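You operate a simulated robot arm through the tools that you are given. There is no shell and no other tool. Be economical: measure what you need, move in short steps, check, and stop when the job is done.

You run a simulated two-armed robot. Do the job below in one go: nothing can be reset, and whatever is moved stays where it is left.

TASK
Torque both gear cover bolts listed on the black clipboard by their size.
Fine: in the clipboard's order; M8 red driver 25 N m, M10 blue driver 50 N m; no red lamp; both drivers back in their docks; other bolts untouched.

Only the result counts: the job must be done as asked and must still hold three seconds after the hand-in. Knocking over, shifting, dropping, spilling or breaking anything else fails it. Lids that push on must go on centred and level and be pressed home; caps that screw on are set level and turned clockwise until they are tight.

THE ROBOT
Two 6-joint arms with two-finger parallel grippers on one trunk, on a base that drives. Base frame: it is fixed to the floor where the robot stands at the start and does not move with it; the origin is under the middle of the robot, x ahead of it, y to its left, z up. Lengths are in m, angles in degrees, forces in N, time in s.
The left shoulder is at the start at [0.28, 0.185, 1.205], the right one opposite. With the tool pointing down near the work surface each hand reaches from about 0.56 to 0.94 m from the robot's upright axis, wherever it stands, measured 20 degrees to its own side. Places, roughly: number five gear cover bolt [0.5, -0.3, 0.9]; number four gear cover bolt [0.6, -0.3, 0.9]; number three gear cover bolt [0.5, -0.5, 0.9]; number two gear cover bolt [0.6, -0.5, 0.9]. Payload 1.57 kg a hand.
The TCP of each hand is the grasp point between the finger pads, 0.03 m short of the fingertips. In the tool frame z runs along the fingers and y along their closing line. The gripper opens to 0.08 m. The fingers are 0.017 m wide and 0.012 m thick; the gripper's body (0.04 by 0.082 m) begins 0.08 m behind the TCP.
Orientation is that of the tool frame in the base frame, as a unit quaternion [w, x, y, z]. With the fingers straight down and closing along the base's y, the tool's x points along the base's -x, its y along +y and its z along -z.

THE INTERFACE
- The arms move only by the tool servo_tool. It takes "left_plan", "right_plan" or both (then of equal length, played together; a hand with none holds still); each is a list of rows, each an object (a shift or turn left out is 0, a gripper value left out holds the last) with "linear": the shift along the base's x, y, z in m, a list of three; "delta_rot": the turn, a rotation vector about the base's x, y, z in degrees, a list of three; "claw": the gripper command, from -1 (shut) to 1 (fully open), values between in proportion. In form: [{"linear": [tx, ty, tz], "delta_rot": [wx, wy, wz], "claw": claw}, ...]. A call has 1 to 20 rows; each row shifts and turns the commanded pose from where the row before left it. Rows are played at 5 a second. More than 0.05 m and 8.6 degrees between two rows, or a gripper value outside its range, and nothing of the call is played. A pose out of reach is approached as far as the arm can. The call stops where the force on the tool passes 90 N (or 10 N more than at its start, if that is more) or the arm is blocked; 0.2 s more then pass. Each finger travels about 0.153 m/s and halts on what it meets, pressing with about 28 N; the grip force reading is that of the motor and also rises with nothing between the fingers. The clock runs only during rows and for 0.2 s after the last one: add rows that do not move to give the fingers time. The reply holds the time, the measured pose of the TCP, the force on the tool along the base axes, the opening and the grip force, in the units named above and with some noise, with the torque about the TCP (base axes, N m) and any sound that the robot's microphone picked up.
- Cameras (640 x 400 px; columns grow to the right, rows downward): "scene" is now at [0.2353, -0.0546, 1.6452]; the picture's right is [-0.55, -0.84, 0.00], its down [-0.58, 0.38, -0.72] and it looks along [0.61, -0.39, -0.69] (base axes); focal length 282 px, centre (320, 200). "left" rides on the left gripper at [0.072, 0.007, -0.122] in its tool frame; the picture's right is [-0.09, 1.00, 0.00], its down [-0.84, -0.08, -0.54] and it looks along [-0.54, -0.05, 0.84] (tool axes); focal length 238 px, centre (320, 200). "right" rides on the right gripper at [0.072, -0.007, -0.122] in its tool frame; the picture's right is [0.09, 1.00, 0.00], its down [-0.84, 0.08, -0.54] and it looks along [-0.54, 0.05, 0.84] (tool axes); focal length 238 px, centre (320, 200).
- capture(camera): a new picture of that camera. No time passes.
- lift_body(by): slides the trunk up (or, below 0, down) by that many m; the arms and the scene camera ride with it, the base frame stays. It gives what a move gives, with no picture.
- base_move(legs): drives the robot by 1 to 6 legs, each [ahead, turn to the left] in m and degrees, along the robot's own axes; the way and the turn of a leg run together, so that a leg with both is an arc; at most 1.5 m and 180 degrees a leg. The arms and the cameras ride along, it lands a little off, and it stops where it bumps. It gives what a move gives.
- pan_tilt(pan, tilt): turns the head with the scene camera to pan (to the left, within 86 degrees either way) and tilt (down, from -29 to 69), counted from straight ahead of the robot. It gives what a move gives.
- locate(camera, pixels): there is no depth. For up to 12 entries [column, row, z] of the newest picture of that camera ("zoom" is the newest enlarged one), the place [x, y] in the base frame at which the ray of that pixel passes the height z, good to about 0.003 m, but the place of the scene camera against the robot may be out by one fixed shift of up to 0.018 m in any direction. No time passes.
- zoom(camera, box): a new picture of the part [left, top, right, bottom] of that camera's present view, enlarged. No time passes.
- sign_off(): hands the job in; it is judged then, once.

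Work in short steps. Measure before you move; look again where a grasp or a placing could have gone wrong, and mend it. You have 80 turns and 62 pictures in all, those below and enlarged ones among them. Open the grippers and draw the arms clear of the work before you hand the job in, unless the task says otherwise; then end with one line.

The tools are called after ">>>" by a JSON object that holds its "fn" and its "kwargs". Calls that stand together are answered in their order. servo_tool: Moves the arms, as the interface text tells. Its arguments: {"type":"object","properties":{"left_plan":{"type":"array","items":{"type":"object","properties":{"linear":{"type":"array","items":{"type":"number"}},"delta_rot":{"type":"array","items":{"type":"number"}},"claw":{"type":"number"}}}},"right_plan":{"type":"array","items":{"type":"object","properties":{"linear":{"type":"array","items":{"type":"number"}},"delta_rot":{"type":"array","items":{"type":"number"}},"claw":{"type":"number"}}}}},"required":[]} The other tools are called the same way: lift_body (by) slides the trunk up or down; base_move (legs) drives the base; pan_tilt (pan, tilt) turns the head that bears the scene camera; capture (camera) takes a picture; locate (camera, pixels) gives the place at which the rays of pixels pass given heights; zoom (camera, box) takes an enlarged picture of a part of a camera's view; sign_off () hands the job in.

At the start:

```text
t: 0.0
left_ee_pos: [0.5612, 0.0179, 1.2928]
left_orientation: [0.001, 0.0, 1.0, 0.0]
left_ft_force: [-0.1, -0.3, -0.3]
left_ft_torque: [-0.01, 0.04, -0.01]
left_gripper_width: 0.0801
left_grasp_force: 0.0
right_ee_pos: [0.452, -0.4075, 1.2793]
right_orientation: [0.0, 0.0, 1.0, 0.0]
right_ft_force: [-0.7, 1.0, -0.2]
right_ft_torque: [-0.01, -0.01, -0.01]
right_gripper_width: 0.08
right_grasp_force: 0.1
trunk travel left (down, up): [-0.9, 0.09]
robot x, y, heading: [0.0008, -0.002, -0.2]
head pan, tilt: [-33.0, 43.7]
```

scene: 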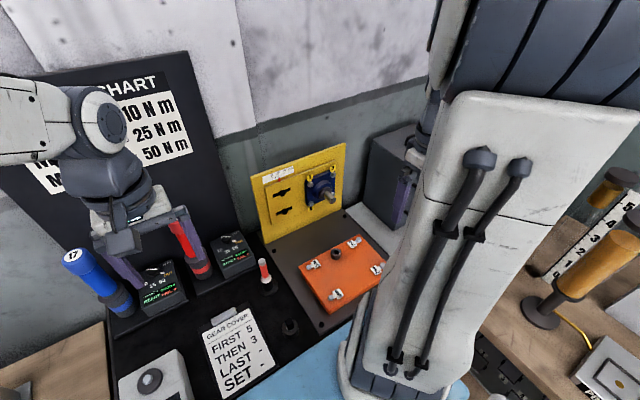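
right: 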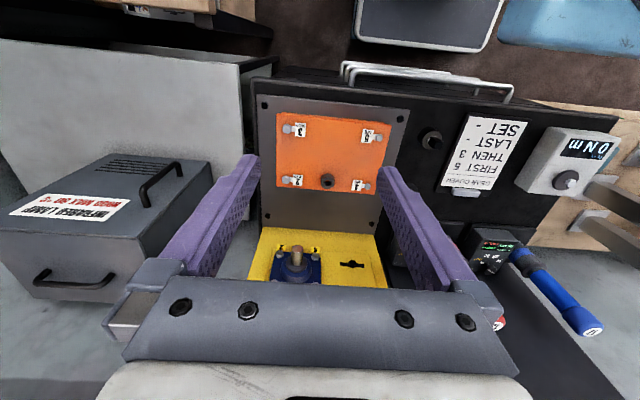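
left: 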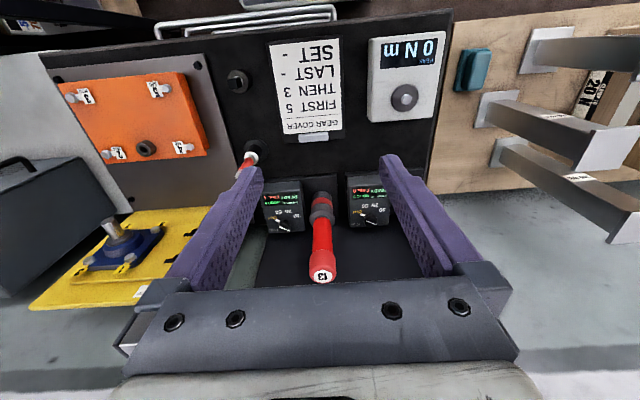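

The clipboard (scene about 238,350) reads FIRST 5, THEN 3. I'll zoom on it, the chart and the driver controllers.

>>> {"fn": "zoom", "kwargs": {"camera": "scene", "box": [190, 290, 310, 400]}}

>>> {"fn": "zoom", "kwargs": {"camera": "scene", "box": [20, 60, 280, 320]}}

>>> {"fn": "zoom", "kwargs": {"camera": "left", "box": [220, 130, 440, 300]}}

>>> {"fn": "zoom", "kwargs": {"camera": "right", "box": [250, 90, 450, 290]}}

```text
3.64 times, centred on (250, 345) of scene
```

zoom: 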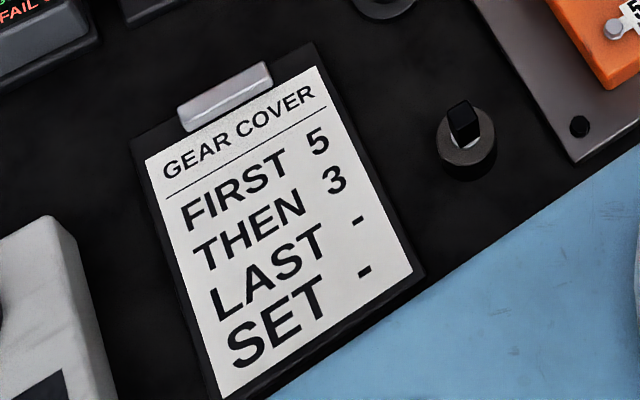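

```text
1.54 times, centred on (150, 190) of scene
```

zoom: 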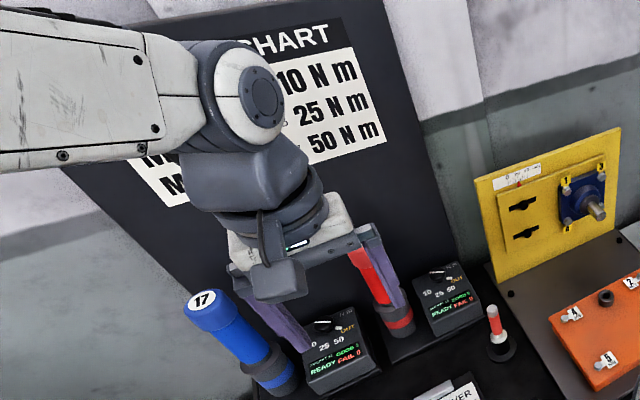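

```text
2.35 times, centred on (330, 215) of left
```

zoom: 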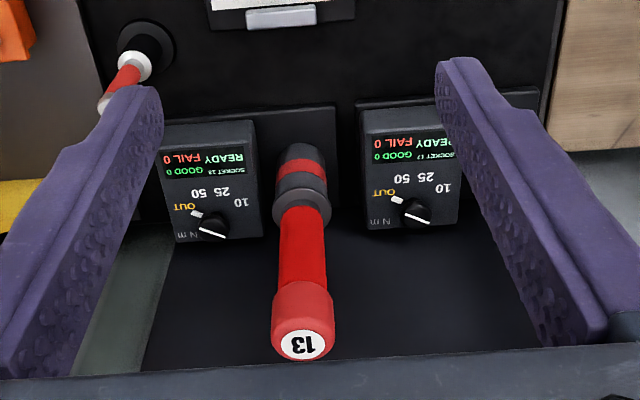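

```text
2.00 times, centred on (350, 190) of right
```

zoom: 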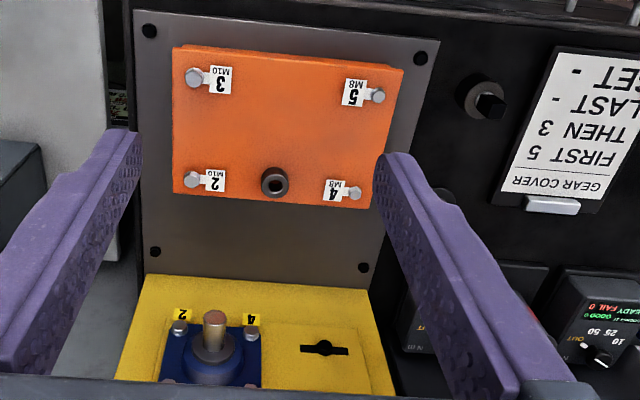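

Order is 5 (M8, red) then 3 (M10, blue). Zooming tightly on controllers, the grey 0 N m box and the small fixtures.

>>> {"fn": "zoom", "kwargs": {"camera": "left", "box": [250, 165, 310, 245]}}

>>> {"fn": "zoom", "kwargs": {"camera": "left", "box": [335, 165, 395, 245]}}

>>> {"fn": "zoom", "kwargs": {"camera": "left", "box": [360, 20, 500, 130]}}

```text
5.00 times, centred on (280, 205) of left
```

zoom: 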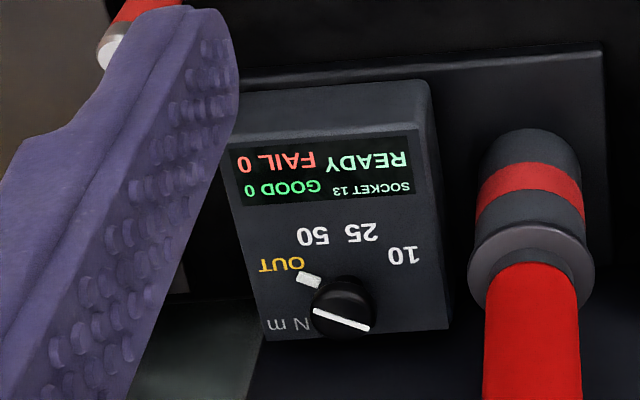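

```text
5.00 times, centred on (365, 205) of left
```

zoom: 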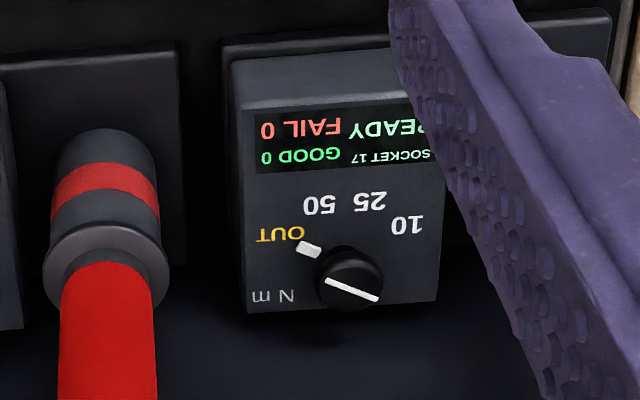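

```text
3.64 times, centred on (430, 75) of left
```

zoom: 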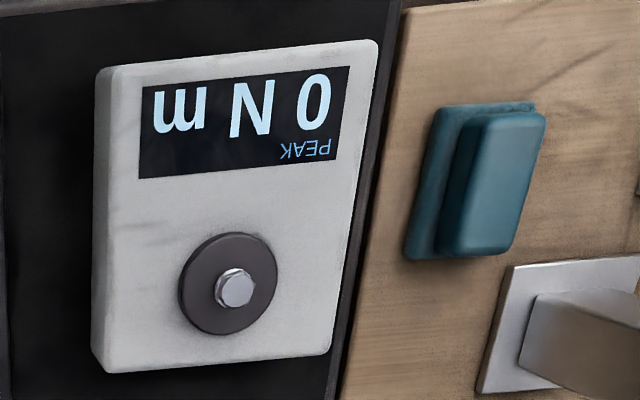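

Both knobs point at OUT. I'll locate the key items at a few candidate heights with wrist cameras.

>>> {"fn": "locate", "kwargs": {"camera": "left", "pixels": [[322, 276, 1.1], [322, 276, 1.05], [322, 196, 0.9], [281, 225, 0.95], [365, 222, 0.95], [281, 185, 0.95], [237, 82, 0.9]]}}

>>> {"fn": "locate", "kwargs": {"camera": "right", "pixels": [[378, 138, 0.9], [346, 129, 0.92], [367, 138, 0.92], [286, 129, 0.92], [286, 180, 0.92], [363, 187, 0.92], [590, 330, 1.05], [590, 330, 1.1], [430, 140, 0.9]]}}

>>> {"fn": "locate", "kwargs": {"camera": "scene", "pixels": [[72, 257, 1.05], [72, 257, 1.1], [122, 305, 0.9], [184, 225, 1.1], [200, 270, 0.9], [334, 296, 0.92], [352, 241, 0.92], [378, 269, 0.92], [312, 265, 0.92]]}}

```text
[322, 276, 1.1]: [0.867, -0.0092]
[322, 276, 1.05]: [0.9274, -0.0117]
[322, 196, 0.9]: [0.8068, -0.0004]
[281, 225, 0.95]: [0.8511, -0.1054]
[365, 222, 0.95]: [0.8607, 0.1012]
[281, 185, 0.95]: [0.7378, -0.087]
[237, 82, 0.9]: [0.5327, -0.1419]
```

```text
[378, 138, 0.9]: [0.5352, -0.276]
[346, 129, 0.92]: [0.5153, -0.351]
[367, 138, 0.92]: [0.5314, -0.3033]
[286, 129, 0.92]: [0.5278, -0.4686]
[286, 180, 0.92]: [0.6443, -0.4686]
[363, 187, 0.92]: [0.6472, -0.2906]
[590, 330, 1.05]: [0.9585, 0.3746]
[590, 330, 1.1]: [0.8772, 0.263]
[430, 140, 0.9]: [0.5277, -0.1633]
```

```text
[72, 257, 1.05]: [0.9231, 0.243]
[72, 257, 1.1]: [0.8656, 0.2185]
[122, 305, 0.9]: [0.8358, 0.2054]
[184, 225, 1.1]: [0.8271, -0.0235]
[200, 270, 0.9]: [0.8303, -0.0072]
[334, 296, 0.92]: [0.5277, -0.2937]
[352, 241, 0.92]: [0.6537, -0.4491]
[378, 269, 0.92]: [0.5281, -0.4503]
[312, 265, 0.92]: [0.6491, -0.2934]
```

Red driver stands near (0.83,-0.01), blue near (0.84,0.21). I'll lower the left hand a bit in the free space to get a closer look at the controllers.

>>> {"fn": "servo_tool", "kwargs": {"left_plan": [{"linear": [0, 0, -0.04]}, {"linear": [0, 0, -0.04]}, {"linear": [0, 0, -0.04]}, {"linear": [0, 0, -0.02]}]}}

>>> {"fn": "capture", "kwargs": {"camera": "left"}}

>>> {"fn": "zoom", "kwargs": {"camera": "left", "box": [200, 210, 440, 360]}}

```text
t: 1.0
left_ee_pos: [0.5604, 0.0157, 1.1513]
left_orientation: [0.001, 0.0, 1.0, 0.0]
left_ft_force: [-0.8, -0.3, 0.7]
left_ft_torque: [0.0, -0.01, -0.01]
left_gripper_width: 0.0798
left_grasp_force: 0.1
right_ee_pos: [0.4532, -0.4069, 1.2801]
right_orientation: [0.0, 0.0, 1.0, 0.0]
right_ft_force: [0.5, 0.8, 0.0]
right_ft_torque: [0.01, -0.03, 0.01]
right_gripper_width: 0.0801
right_grasp_force: 0.1
trunk travel left (down, up): [-0.9, 0.09]
robot x, y, heading: [0.0004, -0.0006, 0.1]
head pan, tilt: [-33.0, 43.7]
```

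```text
51 pictures are left
```

left: 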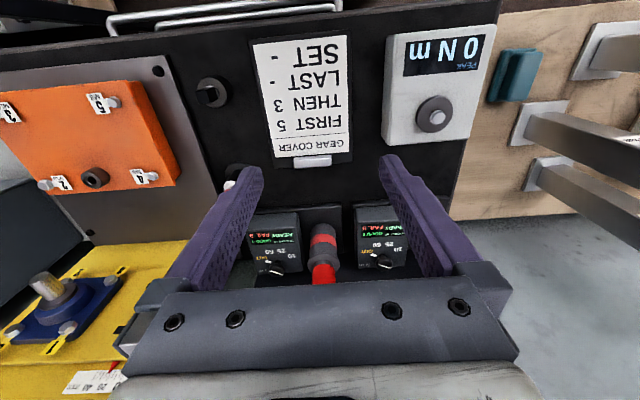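

```text
2.67 times, centred on (320, 285) of left
```

zoom: 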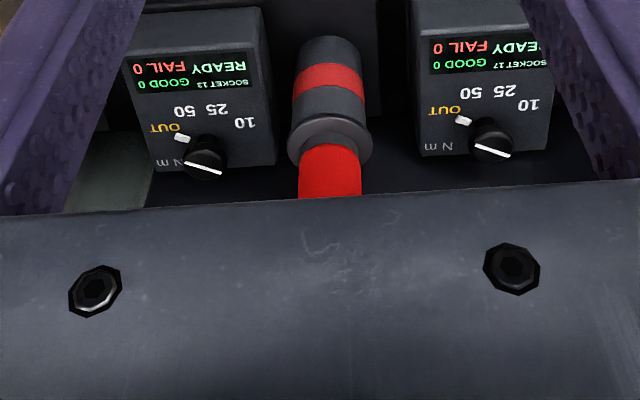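

Triangulating: red driver axis ≈(0.836,-0.007), blue ≈(0.836,0.206), tops z≈1.126; knobs near (0.88,∓0.105,0.93). I bring each hand in front of its own controller for a closer look.

>>> {"fn": "servo_tool", "kwargs": {"left_plan": [{"linear": [0.035, 0.023, 0]}, {"linear": [0.035, 0.023, 0]}, {"linear": [0.035, 0.023, 0]}, {"linear": [0.035, 0.02, 0]}, {}, {}, {}, {}, {}, {}], "right_plan": [{"linear": [0.03, 0.03, 0]}, {"linear": [0.03, 0.03, 0]}, {"linear": [0.03, 0.03, 0]}, {"linear": [0.03, 0.03, 0]}, {"linear": [0.03, 0.03, 0]}, {"linear": [0.03, 0.03, -0.02]}, {"linear": [0.03, 0.03, -0.03]}, {"linear": [0.035, 0.03, -0.03]}, {"linear": [0, 0.03, -0.03]}, {"linear": [0, 0.029, -0.02]}]}}

>>> {"fn": "capture", "kwargs": {"camera": "right"}}

>>> {"fn": "zoom", "kwargs": {"camera": "left", "box": [240, 140, 400, 260]}}

```text
refused: row 7 steps farther than a row can; nothing moved
```

```text
49 pictures are left
```

right: 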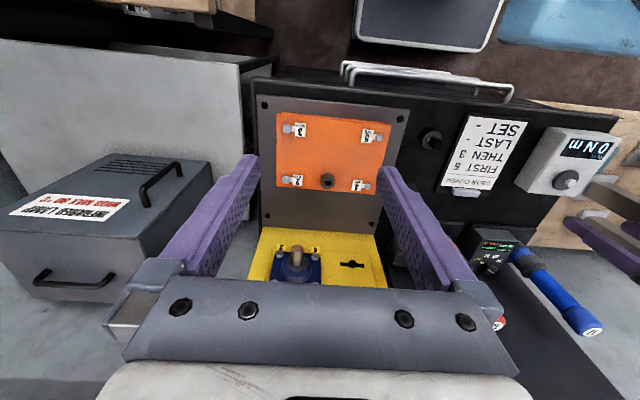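

```text
3.33 times, centred on (320, 200) of left
```

zoom: 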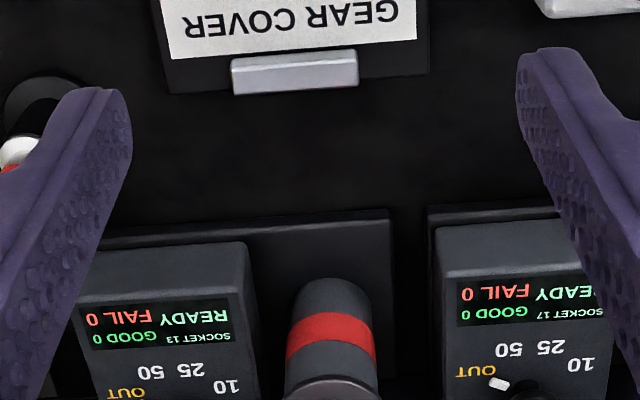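

One row was too long; repeating with shorter steps, then looking.

>>> {"fn": "servo_tool", "kwargs": {"left_plan": [{"linear": [0.035, 0.023, 0]}, {"linear": [0.035, 0.023, 0]}, {"linear": [0.035, 0.023, 0]}, {"linear": [0.035, 0.02, 0]}, {}, {}, {}, {}, {}, {}, {}], "right_plan": [{"linear": [0.03, 0.03, 0]}, {"linear": [0.03, 0.03, 0]}, {"linear": [0.03, 0.03, 0]}, {"linear": [0.03, 0.03, 0]}, {"linear": [0.03, 0.03, 0]}, {"linear": [0.03, 0.03, -0.02]}, {"linear": [0.03, 0.03, -0.02]}, {"linear": [0.035, 0.03, 0]}, {"linear": [0, 0.03, -0.03]}, {"linear": [0, 0.029, -0.03]}, {"linear": [0, 0, -0.03]}]}}

>>> {"fn": "zoom", "kwargs": {"camera": "right", "box": [240, 140, 400, 260]}}

>>> {"fn": "zoom", "kwargs": {"camera": "left", "box": [240, 140, 400, 260]}}

```text
t: 3.4
left_ee_pos: [0.7019, 0.1058, 1.1503]
left_orientation: [0.0, 0.001, 1.0, 0.0]
left_ft_force: [0.4, 0.3, -0.7]
left_ft_torque: [-0.02, 0.0, -0.03]
left_gripper_width: 0.0798
left_grasp_force: 0.1
right_ee_pos: [0.6977, -0.1096, 1.1516]
right_orientation: [0.0, 0.0, 1.0, -0.001]
right_ft_force: [0.2, 0.0, -0.2]
right_ft_torque: [0.0, 0.0, -0.01]
right_gripper_width: 0.0802
right_grasp_force: 0.1
trunk travel left (down, up): [-0.9, 0.09]
robot x, y, heading: [-0.0009, 0.0012, 0.1]
head pan, tilt: [-33.0, 43.7]
```

```text
3.33 times, centred on (320, 200) of right
```

zoom: 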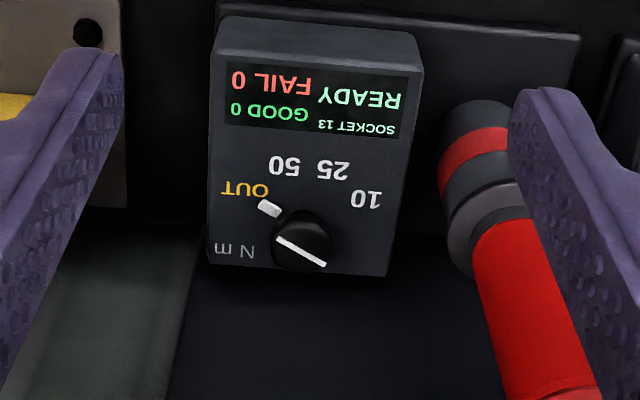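

```text
3.33 times, centred on (320, 200) of left
```

zoom: 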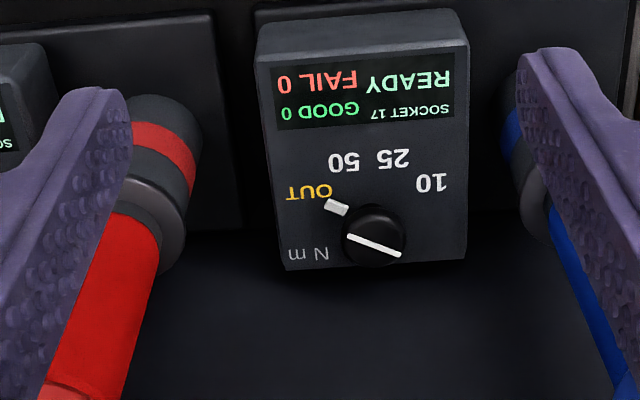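

Labels run OUT→50→25→10 at about 40° spacing, clockwise from above; face is level at z≈0.916, knob top ≈0.936. Getting exact positions via locate.

>>> {"fn": "locate", "kwargs": {"camera": "zoom", "pixels": [[374, 246, 0.936], [373, 232, 0.918], [462, 100, 0.918], [470, 258, 0.918], [285, 268, 0.918]]}}

>>> {"fn": "locate", "kwargs": {"camera": "right", "pixels": [[314.6, 215, 0.936], [314.5, 209.5, 0.918], [336, 222, 0.918], [286, 217, 0.918]]}}

>>> {"fn": "locate", "kwargs": {"camera": "scene", "pixels": [[262, 242, 0.88], [235, 250, 0.88], [40, 360, 0.88], [187, 52, 1.4], [187, 52, 1.3], [215, 200, 1.0]]}}

>>> {"fn": "capture", "kwargs": {"camera": "scene"}}

```text
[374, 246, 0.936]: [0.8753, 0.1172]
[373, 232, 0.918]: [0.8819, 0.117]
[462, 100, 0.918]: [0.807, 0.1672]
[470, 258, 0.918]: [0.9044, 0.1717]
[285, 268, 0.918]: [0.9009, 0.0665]
```

```text
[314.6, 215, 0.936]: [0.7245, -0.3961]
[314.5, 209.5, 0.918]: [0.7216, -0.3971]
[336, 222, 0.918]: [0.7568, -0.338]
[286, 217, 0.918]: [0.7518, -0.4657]
```

```text
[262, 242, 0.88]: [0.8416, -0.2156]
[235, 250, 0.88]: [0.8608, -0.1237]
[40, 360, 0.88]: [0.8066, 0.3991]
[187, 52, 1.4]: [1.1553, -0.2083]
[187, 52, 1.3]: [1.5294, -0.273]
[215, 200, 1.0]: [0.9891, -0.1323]
```

```text
45 pictures are left
```

scene: 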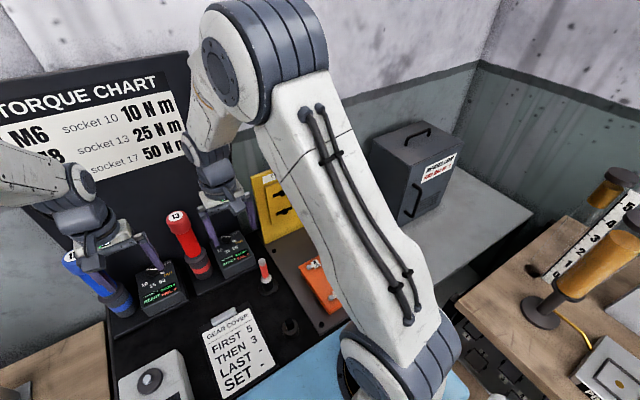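

I need a fresh right picture for knob 13.

>>> {"fn": "zoom", "kwargs": {"camera": "right", "box": [280, 180, 360, 240]}}

```text
6.67 times, centred on (320, 210) of right
```

zoom: 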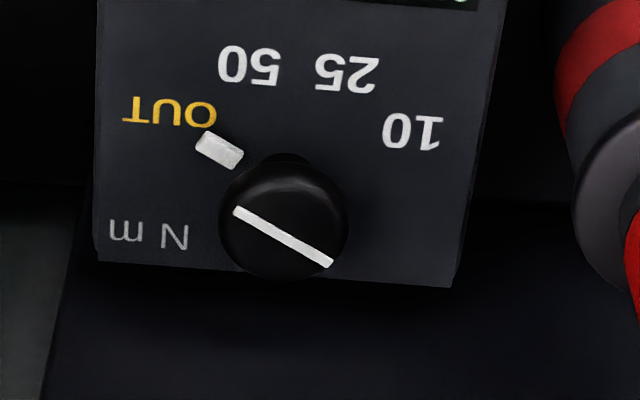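

>>> {"fn": "locate", "kwargs": {"camera": "zoom", "pixels": [[283, 236, 0.936], [219, 230, 0.936], [348, 230, 0.936], [220, 150, 0.918], [234, 210, 0.936], [332, 264, 0.936], [170, 113, 0.918], [248, 67, 0.918], [346, 72, 0.918], [412, 131, 0.918], [100, 260, 0.918], [450, 285, 0.918]]}}

```text
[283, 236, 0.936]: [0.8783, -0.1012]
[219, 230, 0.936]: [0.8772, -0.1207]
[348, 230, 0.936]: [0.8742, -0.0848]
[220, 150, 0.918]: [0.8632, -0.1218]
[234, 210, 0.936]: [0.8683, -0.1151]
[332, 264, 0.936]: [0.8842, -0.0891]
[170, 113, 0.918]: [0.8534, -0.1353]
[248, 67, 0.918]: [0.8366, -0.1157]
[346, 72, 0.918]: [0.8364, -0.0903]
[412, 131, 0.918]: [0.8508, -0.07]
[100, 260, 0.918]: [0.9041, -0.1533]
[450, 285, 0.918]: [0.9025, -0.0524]
```

Knob 13 centre ≈(0.876,-0.102). Right hand: turn +60° about z, move above the knob, then check.

>>> {"fn": "servo_tool", "kwargs": {"right_plan": [{"linear": [0.0223, 0.001, 0], "delta_rot": [0, 0, 7.5]}, {"linear": [0.0223, 0.001, 0], "delta_rot": [0, 0, 7.5]}, {"linear": [0.0223, 0.001, 0], "delta_rot": [0, 0, 7.5]}, {"linear": [0.0223, 0.001, 0], "delta_rot": [0, 0, 7.5]}, {"linear": [0.0223, 0.001, 0], "delta_rot": [0, 0, 7.5]}, {"linear": [0.0223, 0.001, 0], "delta_rot": [0, 0, 7.5]}, {"linear": [0.0223, 0.001, 0], "delta_rot": [0, 0, 7.5]}, {"linear": [0.0223, 0.001, 0], "delta_rot": [0, 0, 7.5]}, {"linear": [0, 0, -0.04]}, {"linear": [0, 0, -0.04]}, {"linear": [0, 0, -0.02]}, {}]}}

>>> {"fn": "capture", "kwargs": {"camera": "right"}}

```text
t: 6.0
left_ee_pos: [0.7, 0.1047, 1.152]
left_orientation: [0.001, 0.0, 1.0, -0.001]
left_ft_force: [-0.4, -0.8, 1.0]
left_ft_torque: [-0.02, 0.01, -0.02]
left_gripper_width: 0.0801
left_grasp_force: 0.1
right_ee_pos: [0.872, -0.1012, 1.052]
right_orientation: [0.0, -0.5, 0.866, 0.0]
right_ft_force: [-28.3, -1.2, 11.2]
right_ft_torque: [-0.02, -3.06, -0.39]
right_gripper_width: 0.0647
right_grasp_force: 0.1
trunk travel left (down, up): [-0.9, 0.09]
robot x, y, heading: [-0.0049, 0.0025, -0.0]
head pan, tilt: [-33.0, 43.7]
```

```text
43 pictures are left
```

right: 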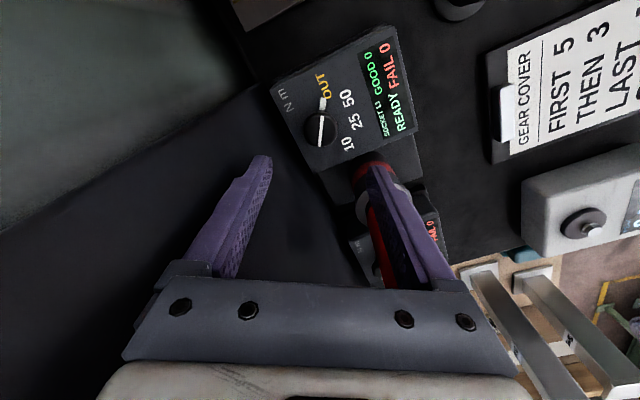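

The -28 N on x shows the rear finger touches the chart board (x≈0.91). I'll back off, undo the turn, tilt the tool 20° back toward the robot, turn only +35°, and open narrower.

>>> {"fn": "servo_tool", "kwargs": {"right_plan": [{"linear": [-0.05, 0, 0]}, {"linear": [-0.05, 0, 0], "claw": 0.3}, {"delta_rot": [0, 0, -7.5]}, {"delta_rot": [0, 0, -7.5]}, {"delta_rot": [0, 0, -7.5]}, {"delta_rot": [0, 0, -7.5]}, {"delta_rot": [0, 0, -7.5]}, {"delta_rot": [0, 0, -7.5]}, {"delta_rot": [0, 0, -7.5]}, {"delta_rot": [0, 0, -7.5]}, {"delta_rot": [0, -6.667, 0]}, {"delta_rot": [0, -6.667, 0]}, {"delta_rot": [0, -6.667, 0]}, {"delta_rot": [0, 0, 7]}, {"delta_rot": [0, 0, 7]}, {"delta_rot": [0, 0, 7]}, {"delta_rot": [0, 0, 7]}, {"delta_rot": [0, 0, 7]}, {}]}}

>>> {"fn": "capture", "kwargs": {"camera": "right"}}

```text
t: 10.0
left_ee_pos: [0.7031, 0.1052, 1.149]
left_orientation: [0.001, 0.0, 1.0, 0.0]
left_ft_force: [0.6, -0.3, 0.1]
left_ft_torque: [-0.02, -0.03, 0.01]
left_gripper_width: 0.0798
left_grasp_force: 0.1
right_ee_pos: [0.7763, -0.1008, 1.0498]
right_orientation: [0.166, -0.296, 0.939, 0.052]
right_ft_force: [-0.1, -0.6, -0.6]
right_ft_torque: [0.02, 0.01, 0.02]
right_gripper_width: 0.0521
right_grasp_force: 0.1
trunk travel left (down, up): [-0.9, 0.09]
robot x, y, heading: [0.0004, -0.0014, -0.0]
head pan, tilt: [-33.0, 43.7]
```

```text
42 pictures are left
```

right: 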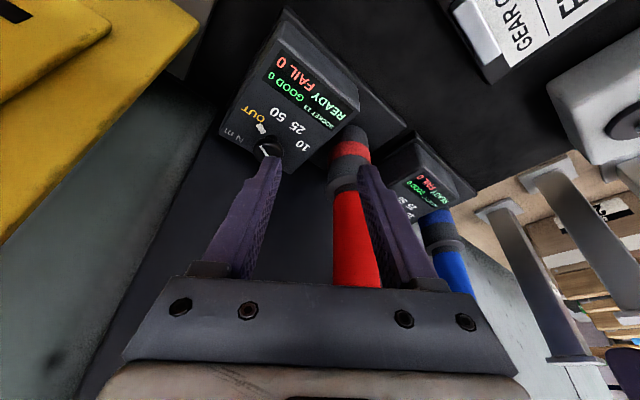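

Clear now. Move forward over the knob (accounting for tilt offset), and down part way.

>>> {"fn": "servo_tool", "kwargs": {"right_plan": [{"linear": [0.03, -0.002, 0]}, {"linear": [0.03, -0.002, 0]}, {"linear": [0.031, -0.002, 0]}, {"linear": [0, 0, -0.03]}, {"linear": [0, 0, -0.03]}, {}]}}

>>> {"fn": "zoom", "kwargs": {"camera": "right", "box": [160, 100, 480, 300]}}

```text
t: 11.4
left_ee_pos: [0.7031, 0.1035, 1.1501]
left_orientation: [0.0, 0.0, 1.0, 0.0]
left_ft_force: [0.2, 0.2, 1.0]
left_ft_torque: [0.0, 0.04, -0.01]
left_gripper_width: 0.08
left_grasp_force: 0.1
right_ee_pos: [0.8697, -0.1057, 0.9892]
right_orientation: [0.165, -0.295, 0.94, 0.052]
right_ft_force: [-0.6, 0.6, -0.4]
right_ft_torque: [0.02, -0.02, -0.02]
right_gripper_width: 0.0519
right_grasp_force: 0.0
trunk travel left (down, up): [-0.9, 0.09]
robot x, y, heading: [0.0024, 0.0047, -0.4]
head pan, tilt: [-33.0, 43.7]
```

```text
2.00 times, centred on (320, 200) of right
```

zoom: 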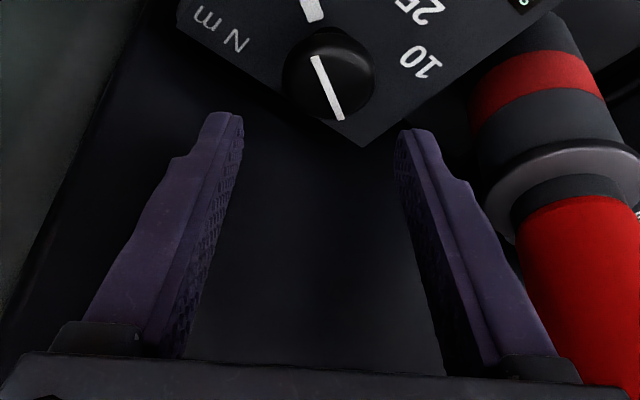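

Knob lies centred between the fingertips (zoom col 328 vs 321). Descend and close.

>>> {"fn": "servo_tool", "kwargs": {"right_plan": [{"linear": [-0.001, 0, -0.017]}, {"linear": [-0.001, 0, -0.016]}, {}, {"claw": -1}, {}, {}, {}]}}

>>> {"fn": "zoom", "kwargs": {"camera": "right", "box": [220, 60, 420, 185]}}

```text
t: 13.0
left_ee_pos: [0.703, 0.1057, 1.1509]
left_orientation: [0.0, 0.0, 1.0, 0.0]
left_ft_force: [-0.4, -0.3, 0.3]
left_ft_torque: [-0.01, 0.02, 0.0]
left_gripper_width: 0.0799
left_grasp_force: 0.0
right_ee_pos: [0.8652, -0.107, 0.9583]
right_orientation: [0.166, -0.297, 0.939, 0.053]
right_ft_force: [-2.5, 1.4, 0.0]
right_ft_torque: [0.12, -0.07, -0.01]
right_gripper_width: 0.0333
right_grasp_force: 28.0
trunk travel left (down, up): [-0.9, 0.09]
robot x, y, heading: [0.0035, -0.002, 0.3]
head pan, tilt: [-33.0, 43.7]
```

```text
3.20 times, centred on (320, 122) of right
```

zoom: 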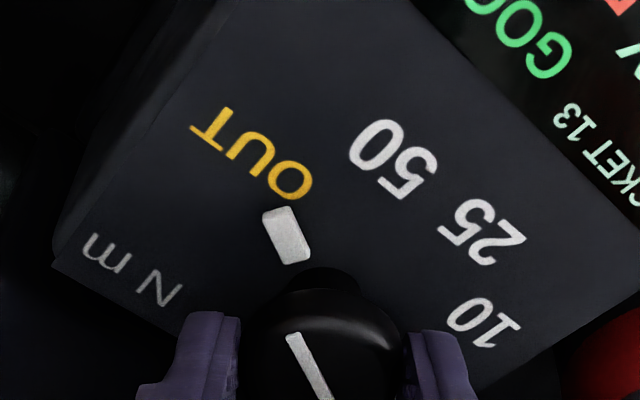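

Knob is gripped (0.0333). Turn -40° about z about the knob axis.

>>> {"fn": "servo_tool", "kwargs": {"right_plan": [{"linear": [0, 0.001, 0], "delta_rot": [0, 0, -6.667]}, {"linear": [0, 0.001, 0], "delta_rot": [0, 0, -6.667]}, {"linear": [0, 0.001, 0], "delta_rot": [0, 0, -6.667]}, {"linear": [0, 0.001, 0], "delta_rot": [0, 0, -6.667]}, {"linear": [-0.001, 0.001, 0], "delta_rot": [0, 0, -6.667]}, {"linear": [-0.001, 0.001, 0], "delta_rot": [0, 0, -6.667]}, {}]}}

>>> {"fn": "zoom", "kwargs": {"camera": "right", "box": [220, 60, 420, 185]}}

```text
t: 14.6
left_ee_pos: [0.7024, 0.1042, 1.1494]
left_orientation: [0.0, 0.0, 1.0, 0.0]
left_ft_force: [0.8, 0.2, 1.0]
left_ft_torque: [0.02, 0.01, 0.04]
left_gripper_width: 0.0803
left_grasp_force: 0.0
right_ee_pos: [0.8641, -0.1004, 0.9588]
right_orientation: [0.175, 0.043, 0.984, -0.008]
right_ft_force: [1.2, -11.5, 2.5]
right_ft_torque: [-0.52, -0.5, -0.07]
right_gripper_width: 0.0331
right_grasp_force: 27.7
trunk travel left (down, up): [-0.9, 0.09]
robot x, y, heading: [0.0028, -0.0008, 0.2]
head pan, tilt: [-33.0, 43.7]
```

```text
3.20 times, centred on (320, 122) of right
```

zoom: 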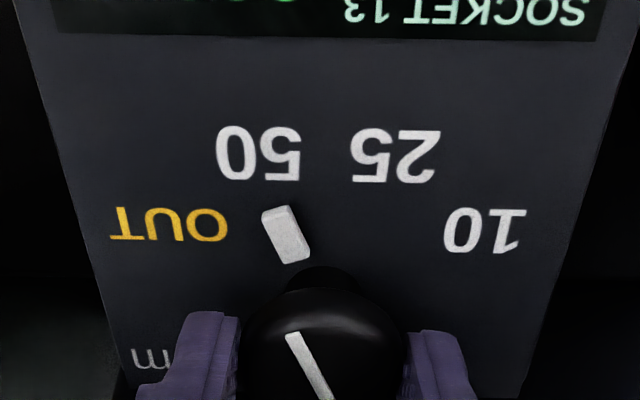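

Pointer now at 50 and follows the grip. Open, turn back, regrip, and turn another 40° to 25.

>>> {"fn": "servo_tool", "kwargs": {"right_plan": [{"claw": 0.25}, {}, {"linear": [0, -0.001, 0], "delta_rot": [0, 0, 6.667]}, {"linear": [0, -0.001, 0], "delta_rot": [0, 0, 6.667]}, {"linear": [0, -0.001, 0], "delta_rot": [0, 0, 6.667]}, {"linear": [0, -0.001, 0], "delta_rot": [0, 0, 6.667]}, {"linear": [0.001, -0.001, 0], "delta_rot": [0, 0, 6.667]}, {"linear": [0.001, -0.001, 0], "delta_rot": [0, 0, 6.667]}, {"claw": -1}, {}, {}, {"linear": [0, 0.001, 0], "delta_rot": [0, 0, -6.667]}, {"linear": [0, 0.001, 0], "delta_rot": [0, 0, -6.667]}, {"linear": [0, 0.001, 0], "delta_rot": [0, 0, -6.667]}, {"linear": [0, 0.001, 0], "delta_rot": [0, 0, -6.667]}, {"linear": [-0.001, 0.001, 0], "delta_rot": [0, 0, -6.667]}, {"linear": [-0.001, 0.001, 0], "delta_rot": [0, 0, -6.667]}, {}]}}

>>> {"fn": "zoom", "kwargs": {"camera": "right", "box": [220, 60, 420, 185]}}

```text
t: 18.4
left_ee_pos: [0.7028, 0.1045, 1.1506]
left_orientation: [0.0, 0.0, 1.0, 0.001]
left_ft_force: [0.3, 0.3, -0.5]
left_ft_torque: [0.02, 0.0, 0.02]
left_gripper_width: 0.0801
left_grasp_force: 0.0
right_ee_pos: [0.8635, -0.1024, 0.9566]
right_orientation: [0.174, 0.044, 0.984, -0.008]
right_ft_force: [-0.9, -14.8, 0.5]
right_ft_torque: [-0.46, -0.29, -0.13]
right_gripper_width: 0.0335
right_grasp_force: 28.2
trunk travel left (down, up): [-0.9, 0.09]
robot x, y, heading: [0.0005, -0.0007, -0.2]
head pan, tilt: [-33.0, 43.7]
```

```text
3.20 times, centred on (320, 122) of right
```

zoom: 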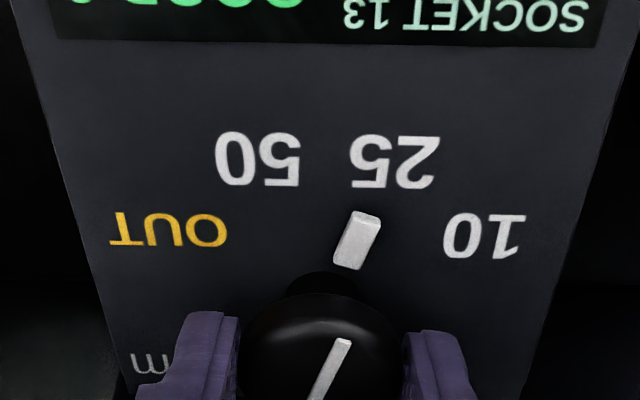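

Knob 13 now points at 25. Release and retreat the right hand upright, while the left hand tilts/turns and comes above knob 17.

>>> {"fn": "servo_tool", "kwargs": {"right_plan": [{"claw": 0.3}, {}, {"linear": [0, 0, 0.03]}, {"linear": [0, 0, 0.04]}, {"linear": [0, 0, 0.04]}, {"linear": [-0.02, 0, 0.04]}, {"linear": [-0.02, 0, 0.04], "delta_rot": [0, 0, 5]}, {"linear": [-0.04, 0, 0.02], "delta_rot": [0, 6.667, 0]}, {"linear": [-0.04, -0.02, 0], "delta_rot": [0, 6.667, 0]}, {"linear": [-0.04, -0.02, 0], "delta_rot": [0, 6.667, 0]}, {}, {}, {}, {}, {}, {}, {}], "left_plan": [{"delta_rot": [0, -6.667, 0], "claw": 0.3}, {"delta_rot": [0, -6.667, 0]}, {"delta_rot": [0, -6.667, 0]}, {"delta_rot": [0, 0, 7.5]}, {"delta_rot": [0, 0, 7.5]}, {"delta_rot": [0, 0, 7.5]}, {"delta_rot": [0, 0, 7.5]}, {"linear": [0.025, 0, -0.02]}, {"linear": [0.025, 0, -0.02]}, {"linear": [0.025, 0.0027, -0.03]}, {"linear": [0.03, 0.0025, -0.03]}, {"linear": [0.03, 0.0025, 0]}, {"linear": [0.03, 0, 0]}, {"linear": [0, 0, -0.03]}, {"linear": [0, 0, -0.03]}, {}, {}]}}

>>> {"fn": "zoom", "kwargs": {"camera": "left", "box": [160, 80, 480, 280]}}

>>> {"fn": "zoom", "kwargs": {"camera": "right", "box": [160, 80, 480, 280]}}

```text
t: 22.0
left_ee_pos: [0.8684, 0.1172, 0.9925]
left_orientation: [0.168, -0.254, 0.951, 0.044]
left_ft_force: [0.4, 0.0, 0.1]
left_ft_torque: [0.01, 0.0, 0.0]
left_gripper_width: 0.0521
left_grasp_force: 0.0
right_ee_pos: [0.7023, -0.1391, 1.1655]
right_orientation: [0.0, 0.0, 1.0, 0.0]
right_ft_force: [-0.3, 0.8, 0.2]
right_ft_torque: [-0.03, 0.02, 0.03]
right_gripper_width: 0.052
right_grasp_force: 0.1
trunk travel left (down, up): [-0.9, 0.09]
robot x, y, heading: [-0.0012, -0.0007, 0.2]
head pan, tilt: [-33.0, 43.7]
```

```text
2.00 times, centred on (320, 180) of left
```

zoom: 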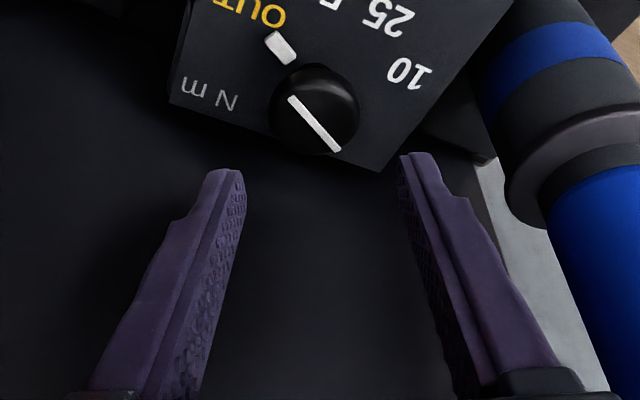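

```text
2.00 times, centred on (320, 180) of right
```

zoom: 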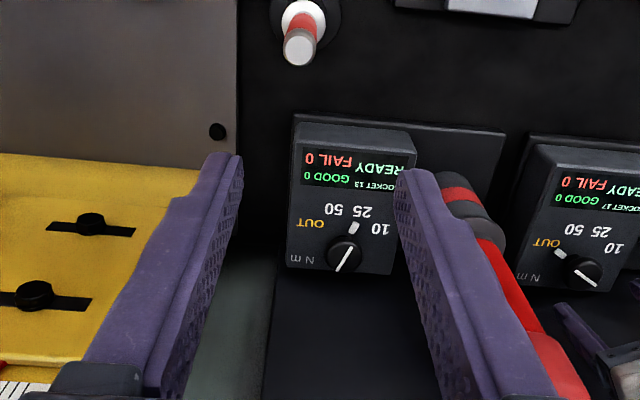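

Knob 17 is centred between left fingers (col 317 vs 322). Descend, grip, turn -40°, then look.

>>> {"fn": "servo_tool", "kwargs": {"left_plan": [{"linear": [-0.001, -0.001, -0.018]}, {"linear": [0, -0.001, -0.018]}, {}, {"claw": -1}, {}, {}, {"linear": [0, 0.001, 0], "delta_rot": [0, 0, -6.667]}, {"linear": [0, 0.001, 0], "delta_rot": [0, 0, -6.667]}, {"linear": [0, 0.001, 0], "delta_rot": [0, 0, -6.667]}, {"linear": [0, 0.001, 0], "delta_rot": [0, 0, -6.667]}, {"linear": [-0.001, 0.001, 0], "delta_rot": [0, 0, -6.667]}, {"linear": [0, 0.001, 0], "delta_rot": [0, 0, -6.667]}, {}]}}

>>> {"fn": "zoom", "kwargs": {"camera": "left", "box": [220, 60, 420, 185]}}

```text
t: 24.8
left_ee_pos: [0.865, 0.1181, 0.9574]
left_orientation: [0.173, 0.086, 0.981, -0.016]
left_ft_force: [3.7, 11.0, 0.5]
left_ft_torque: [0.09, -0.74, 0.09]
left_gripper_width: 0.0334
left_grasp_force: 28.9
right_ee_pos: [0.7036, -0.1388, 1.1654]
right_orientation: [0.001, 0.0, 1.0, 0.0]
right_ft_force: [0.2, 0.0, 0.4]
right_ft_torque: [0.0, -0.01, -0.05]
right_gripper_width: 0.052
right_grasp_force: 0.1
trunk travel left (down, up): [-0.9, 0.09]
robot x, y, heading: [-0.0015, 0.0004, -0.0]
head pan, tilt: [-33.0, 43.7]
```

```text
3.20 times, centred on (320, 122) of left
```

zoom: 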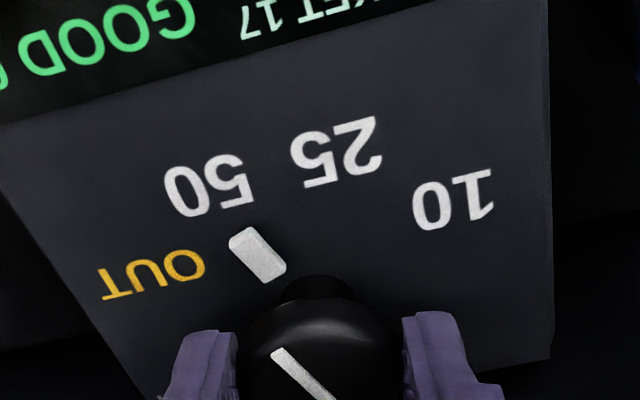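

Knob 17 points at 50. Release, lift, retreat upright, and verify.

>>> {"fn": "servo_tool", "kwargs": {"left_plan": [{"claw": 0.3}, {}, {"linear": [0, 0, 0.03]}, {"linear": [0, 0, 0.04]}, {"linear": [0, 0, 0.04]}, {"linear": [-0.02, 0, 0.04], "delta_rot": [0, 0, 5]}, {"linear": [-0.02, 0, 0.04], "delta_rot": [0, 0, 5]}, {"linear": [-0.04, 0, 0], "delta_rot": [0, 6.667, 0]}, {"linear": [-0.04, 0, 0], "delta_rot": [0, 6.667, 0]}, {"linear": [-0.04, 0, 0], "delta_rot": [0, 6.667, 0]}, {}]}}

>>> {"fn": "zoom", "kwargs": {"camera": "left", "box": [220, 120, 420, 245]}}

>>> {"fn": "zoom", "kwargs": {"camera": "right", "box": [280, 130, 480, 255]}}

```text
t: 27.2
left_ee_pos: [0.705, 0.1192, 1.1461]
left_orientation: [0.0, 0.0, 1.0, 0.0]
left_ft_force: [-0.5, -0.4, 0.2]
left_ft_torque: [0.02, -0.05, 0.02]
left_gripper_width: 0.0521
left_grasp_force: 0.0
right_ee_pos: [0.7023, -0.1393, 1.1664]
right_orientation: [0.0, -0.001, 1.0, 0.0]
right_ft_force: [-0.5, 0.5, 0.1]
right_ft_torque: [0.03, -0.03, -0.02]
right_gripper_width: 0.0521
right_grasp_force: 0.0
trunk travel left (down, up): [-0.9, 0.09]
robot x, y, heading: [0.0035, -0.0005, 0.1]
head pan, tilt: [-33.0, 43.7]
```

```text
3.20 times, centred on (320, 182) of left
```

zoom: 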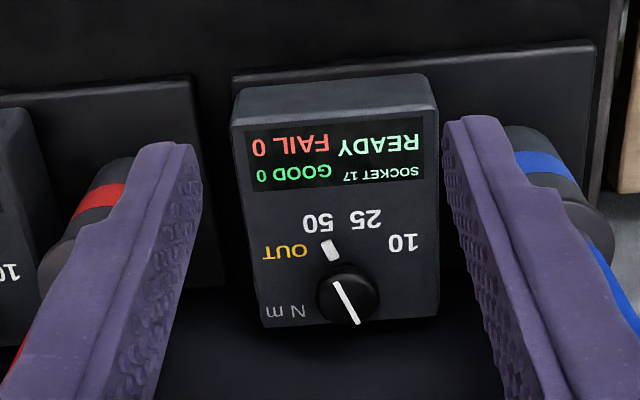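

```text
3.20 times, centred on (380, 192) of right
```

zoom: 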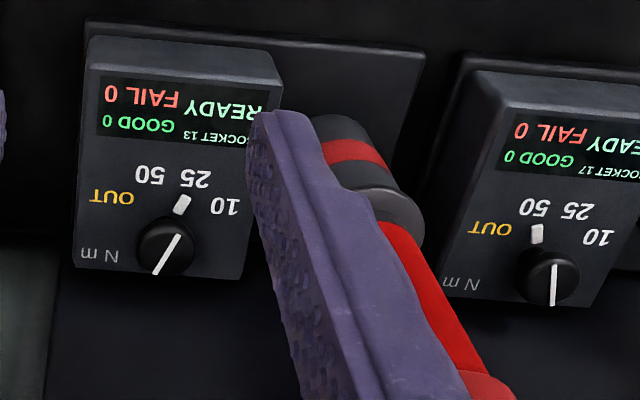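

Both knobs set (13→25, 17→50), lamps clean. Move left hand away and bring the right hand in front of the red driver at height to measure it.

>>> {"fn": "servo_tool", "kwargs": {"left_plan": [{"linear": [-0.04, 0.02, 0.02]}, {"linear": [-0.04, 0.02, 0.02]}, {"linear": [-0.03, 0.03, 0.02]}, {"linear": [-0.03, 0.03, 0.02]}, {"linear": [0, 0.03, 0.02]}, {}, {}], "right_plan": [{"linear": [-0.03, 0, 0.04], "claw": 1}, {"linear": [-0.03, 0.02, 0.03]}, {"linear": [-0.02, 0.03, 0.01]}, {"linear": [0, 0.04, 0]}, {"linear": [0, 0.04, 0]}, {}, {}]}}

>>> {"fn": "capture", "kwargs": {"camera": "right"}}

```text
t: 28.8
left_ee_pos: [0.5633, 0.2468, 1.2475]
left_orientation: [-0.001, 0.0, 1.0, 0.0]
left_ft_force: [0.9, 0.2, 0.5]
left_ft_torque: [0.04, -0.01, 0.01]
left_gripper_width: 0.0519
left_grasp_force: 0.0
right_ee_pos: [0.6231, -0.0112, 1.2481]
right_orientation: [0.0, 0.0, 1.0, -0.001]
right_ft_force: [-0.4, 0.0, 0.2]
right_ft_torque: [0.02, -0.02, 0.01]
right_gripper_width: 0.0797
right_grasp_force: 0.1
trunk travel left (down, up): [-0.9, 0.09]
robot x, y, heading: [-0.002, 0.0032, 0.2]
head pan, tilt: [-33.0, 43.7]
```

```text
32 pictures are left
```

right: 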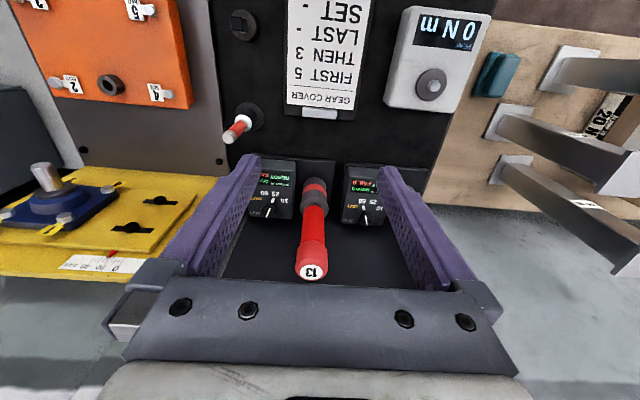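

>>> {"fn": "locate", "kwargs": {"camera": "right", "pixels": [[310, 271, 1.126], [310, 271, 1.14], [314, 205, 1.0], [314, 205, 0.97], [302, 205, 0.98], [327, 205, 0.98], [297, 262, 1.11], [326, 262, 1.11], [310, 242, 1.08], [315, 187, 0.9]]}}

```text
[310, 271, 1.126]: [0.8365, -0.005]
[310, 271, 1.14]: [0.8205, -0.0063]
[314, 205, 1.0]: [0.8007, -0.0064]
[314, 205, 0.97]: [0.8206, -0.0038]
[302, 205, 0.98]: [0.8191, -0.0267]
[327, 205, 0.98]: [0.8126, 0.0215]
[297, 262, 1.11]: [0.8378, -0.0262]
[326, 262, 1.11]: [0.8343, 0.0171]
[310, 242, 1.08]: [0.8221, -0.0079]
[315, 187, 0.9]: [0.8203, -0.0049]
```

Red driver axis ≈(0.836,-0.0055). Move over it, descend to TCP z≈1.062 and grip.

>>> {"fn": "servo_tool", "kwargs": {"right_plan": [{"linear": [0.043, 0.001, 0]}, {"linear": [0.043, 0.001, 0]}, {"linear": [0.043, 0.001, 0]}, {"linear": [0.043, 0.001, 0]}, {"linear": [0.041, 0.001, 0]}, {}, {"linear": [0, 0, -0.04]}, {"linear": [0, 0, -0.04]}, {"linear": [0, 0, -0.04]}, {"linear": [0, 0, -0.04]}, {"linear": [0, 0, -0.026]}, {}, {"claw": -1}, {}, {}, {}]}}

>>> {"fn": "capture", "kwargs": {"camera": "right"}}

```text
t: 32.2
left_ee_pos: [0.5639, 0.2463, 1.246]
left_orientation: [0.0, -0.001, 1.0, -0.001]
left_ft_force: [0.3, -0.1, -0.6]
left_ft_torque: [0.02, 0.0, 0.0]
left_gripper_width: 0.0521
left_grasp_force: 0.1
right_ee_pos: [0.8367, -0.0052, 1.0626]
right_orientation: [0.0, 0.0, 1.0, 0.0]
right_ft_force: [0.1, 1.0, -0.2]
right_ft_torque: [0.09, -0.07, 0.03]
right_gripper_width: 0.0503
right_grasp_force: 27.5
trunk travel left (down, up): [-0.9, 0.09]
robot x, y, heading: [-0.0022, -0.0009, -0.0]
head pan, tilt: [-33.0, 43.7]
```

```text
31 pictures are left
```

right: 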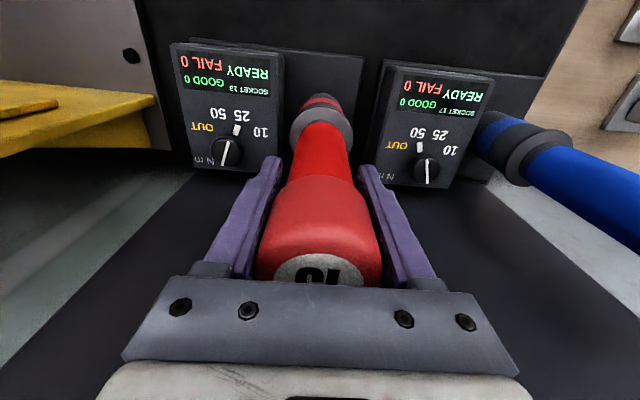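

Gripped at 0.0503 wide. Lift slowly out of the dock and check.

>>> {"fn": "servo_tool", "kwargs": {"right_plan": [{"linear": [0, 0, 0.015]}, {"linear": [0, 0, 0.015]}, {"linear": [0, 0, 0.03]}, {"linear": [0, 0, 0.04]}, {"linear": [0, 0, 0.04]}, {"linear": [0, 0, 0.04]}, {}]}}

>>> {"fn": "capture", "kwargs": {"camera": "scene"}}

>>> {"fn": "capture", "kwargs": {"camera": "right"}}

```text
t: 33.8
left_ee_pos: [0.5631, 0.2476, 1.2469]
left_orientation: [0.0, 0.0, 1.0, 0.0]
left_ft_force: [0.2, -0.3, 1.1]
left_ft_torque: [-0.01, 0.0, -0.03]
left_gripper_width: 0.0519
left_grasp_force: 0.1
right_ee_pos: [0.8377, -0.007, 1.2406]
right_orientation: [0.0, 0.0, 1.0, 0.0]
right_ft_force: [0.4, -0.4, -7.1]
right_ft_torque: [-0.01, 0.06, 0.01]
right_gripper_width: 0.0502
right_grasp_force: 28.1
trunk travel left (down, up): [-0.9, 0.09]
robot x, y, heading: [-0.0002, 0.0014, -0.1]
head pan, tilt: [-33.0, 43.7]
```

```text
30 pictures are left
```

scene: 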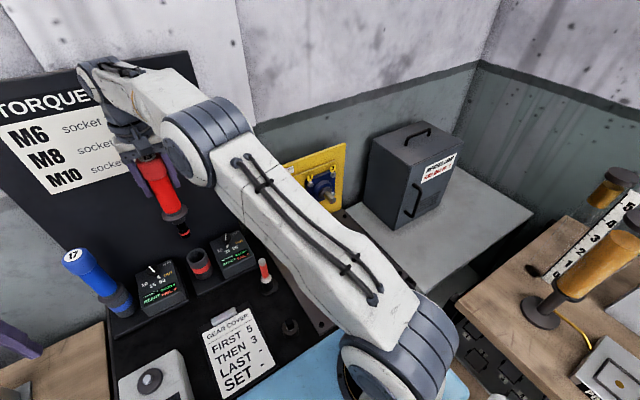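

```text
29 pictures are left
```

right: 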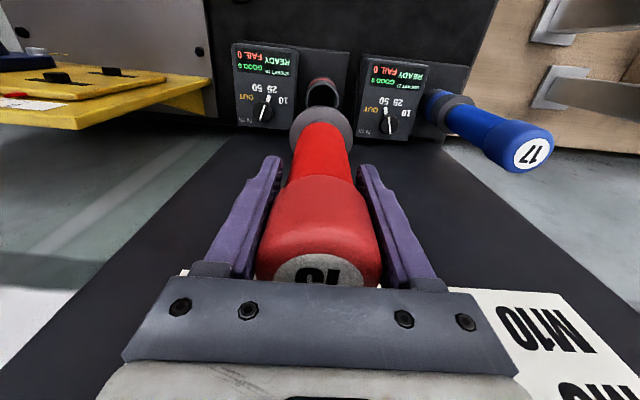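

Driver is out. Estimate the socket tip height from the scene picture (184,235) with flange (174,213).

>>> {"fn": "locate", "kwargs": {"camera": "scene", "pixels": [[184, 236, 1.1], [184, 236, 1.05], [184, 236, 1.0], [199, 248, 0.95], [199, 248, 0.98], [199, 278, 0.9], [289, 326, 0.9], [265, 265, 0.97]]}}

>>> {"fn": "zoom", "kwargs": {"camera": "scene", "box": [100, 140, 240, 290]}}

```text
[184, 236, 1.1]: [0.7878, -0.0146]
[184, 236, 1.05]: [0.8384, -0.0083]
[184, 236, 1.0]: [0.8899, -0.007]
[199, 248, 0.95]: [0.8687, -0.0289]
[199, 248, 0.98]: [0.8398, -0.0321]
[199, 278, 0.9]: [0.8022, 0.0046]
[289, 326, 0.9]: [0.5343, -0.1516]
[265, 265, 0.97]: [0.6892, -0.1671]
```

```text
2.67 times, centred on (170, 215) of scene
```

zoom: 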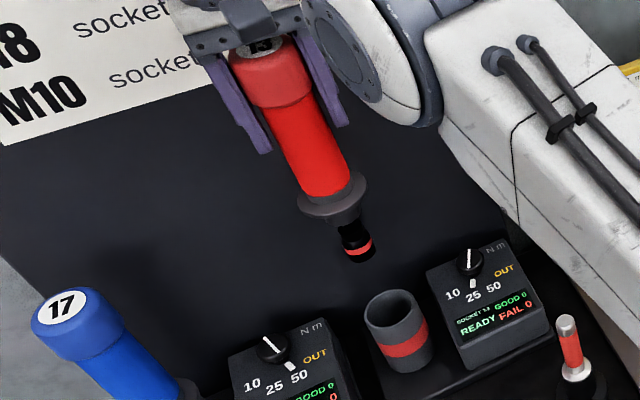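

Bolts triangulate to heads z≈0.919: bolt 5 ≈(0.535,-0.276), bolt 3 ≈(0.535,-0.47). Carry the driver (tip ≈0.19 below TCP) to a viewing pose beyond bolt 5.

>>> {"fn": "servo_tool", "kwargs": {"right_plan": [{"linear": [-0.03, -0.035, 0.01]}, {"linear": [-0.03, -0.035, 0]}, {"linear": [-0.03, -0.035, 0]}, {"linear": [-0.03, -0.035, 0]}, {"linear": [-0.03, -0.035, 0]}, {"linear": [-0.03, -0.035, 0]}, {"linear": [-0.03, -0.035, 0]}, {"linear": [-0.027, -0.035, 0]}, {}, {}]}}

>>> {"fn": "capture", "kwargs": {"camera": "right"}}

>>> {"fn": "zoom", "kwargs": {"camera": "right", "box": [200, 0, 400, 125]}}

```text
t: 36.0
left_ee_pos: [0.5633, 0.2465, 1.2466]
left_orientation: [0.0, 0.0, 1.0, 0.0]
left_ft_force: [-0.3, -0.3, -1.0]
left_ft_torque: [0.0, -0.01, 0.0]
left_gripper_width: 0.0521
left_grasp_force: 0.2
right_ee_pos: [0.6001, -0.2854, 1.2527]
right_orientation: [0.0, 0.0, 1.0, 0.0]
right_ft_force: [0.6, 0.1, -8.1]
right_ft_torque: [0.0, 0.03, 0.0]
right_gripper_width: 0.0504
right_grasp_force: 27.4
trunk travel left (down, up): [-0.9, 0.09]
robot x, y, heading: [0.0004, 0.0028, -0.2]
head pan, tilt: [-33.0, 43.7]
```

```text
27 pictures are left
```

right: 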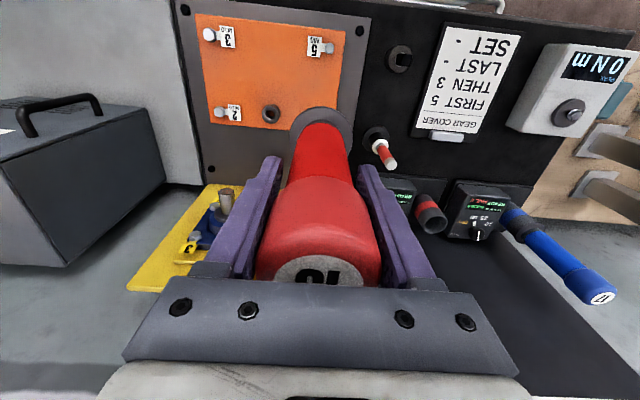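

```text
3.20 times, centred on (300, 62) of right
```

zoom: 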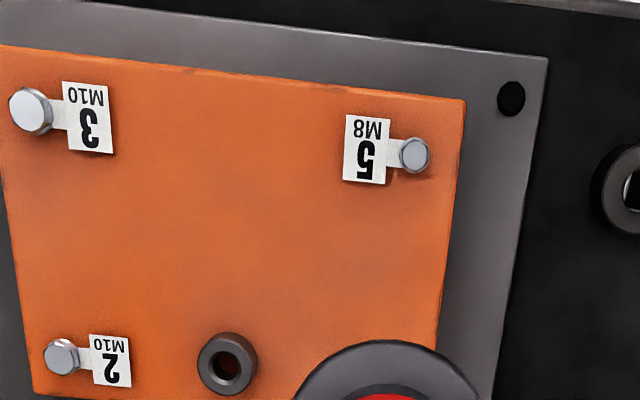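

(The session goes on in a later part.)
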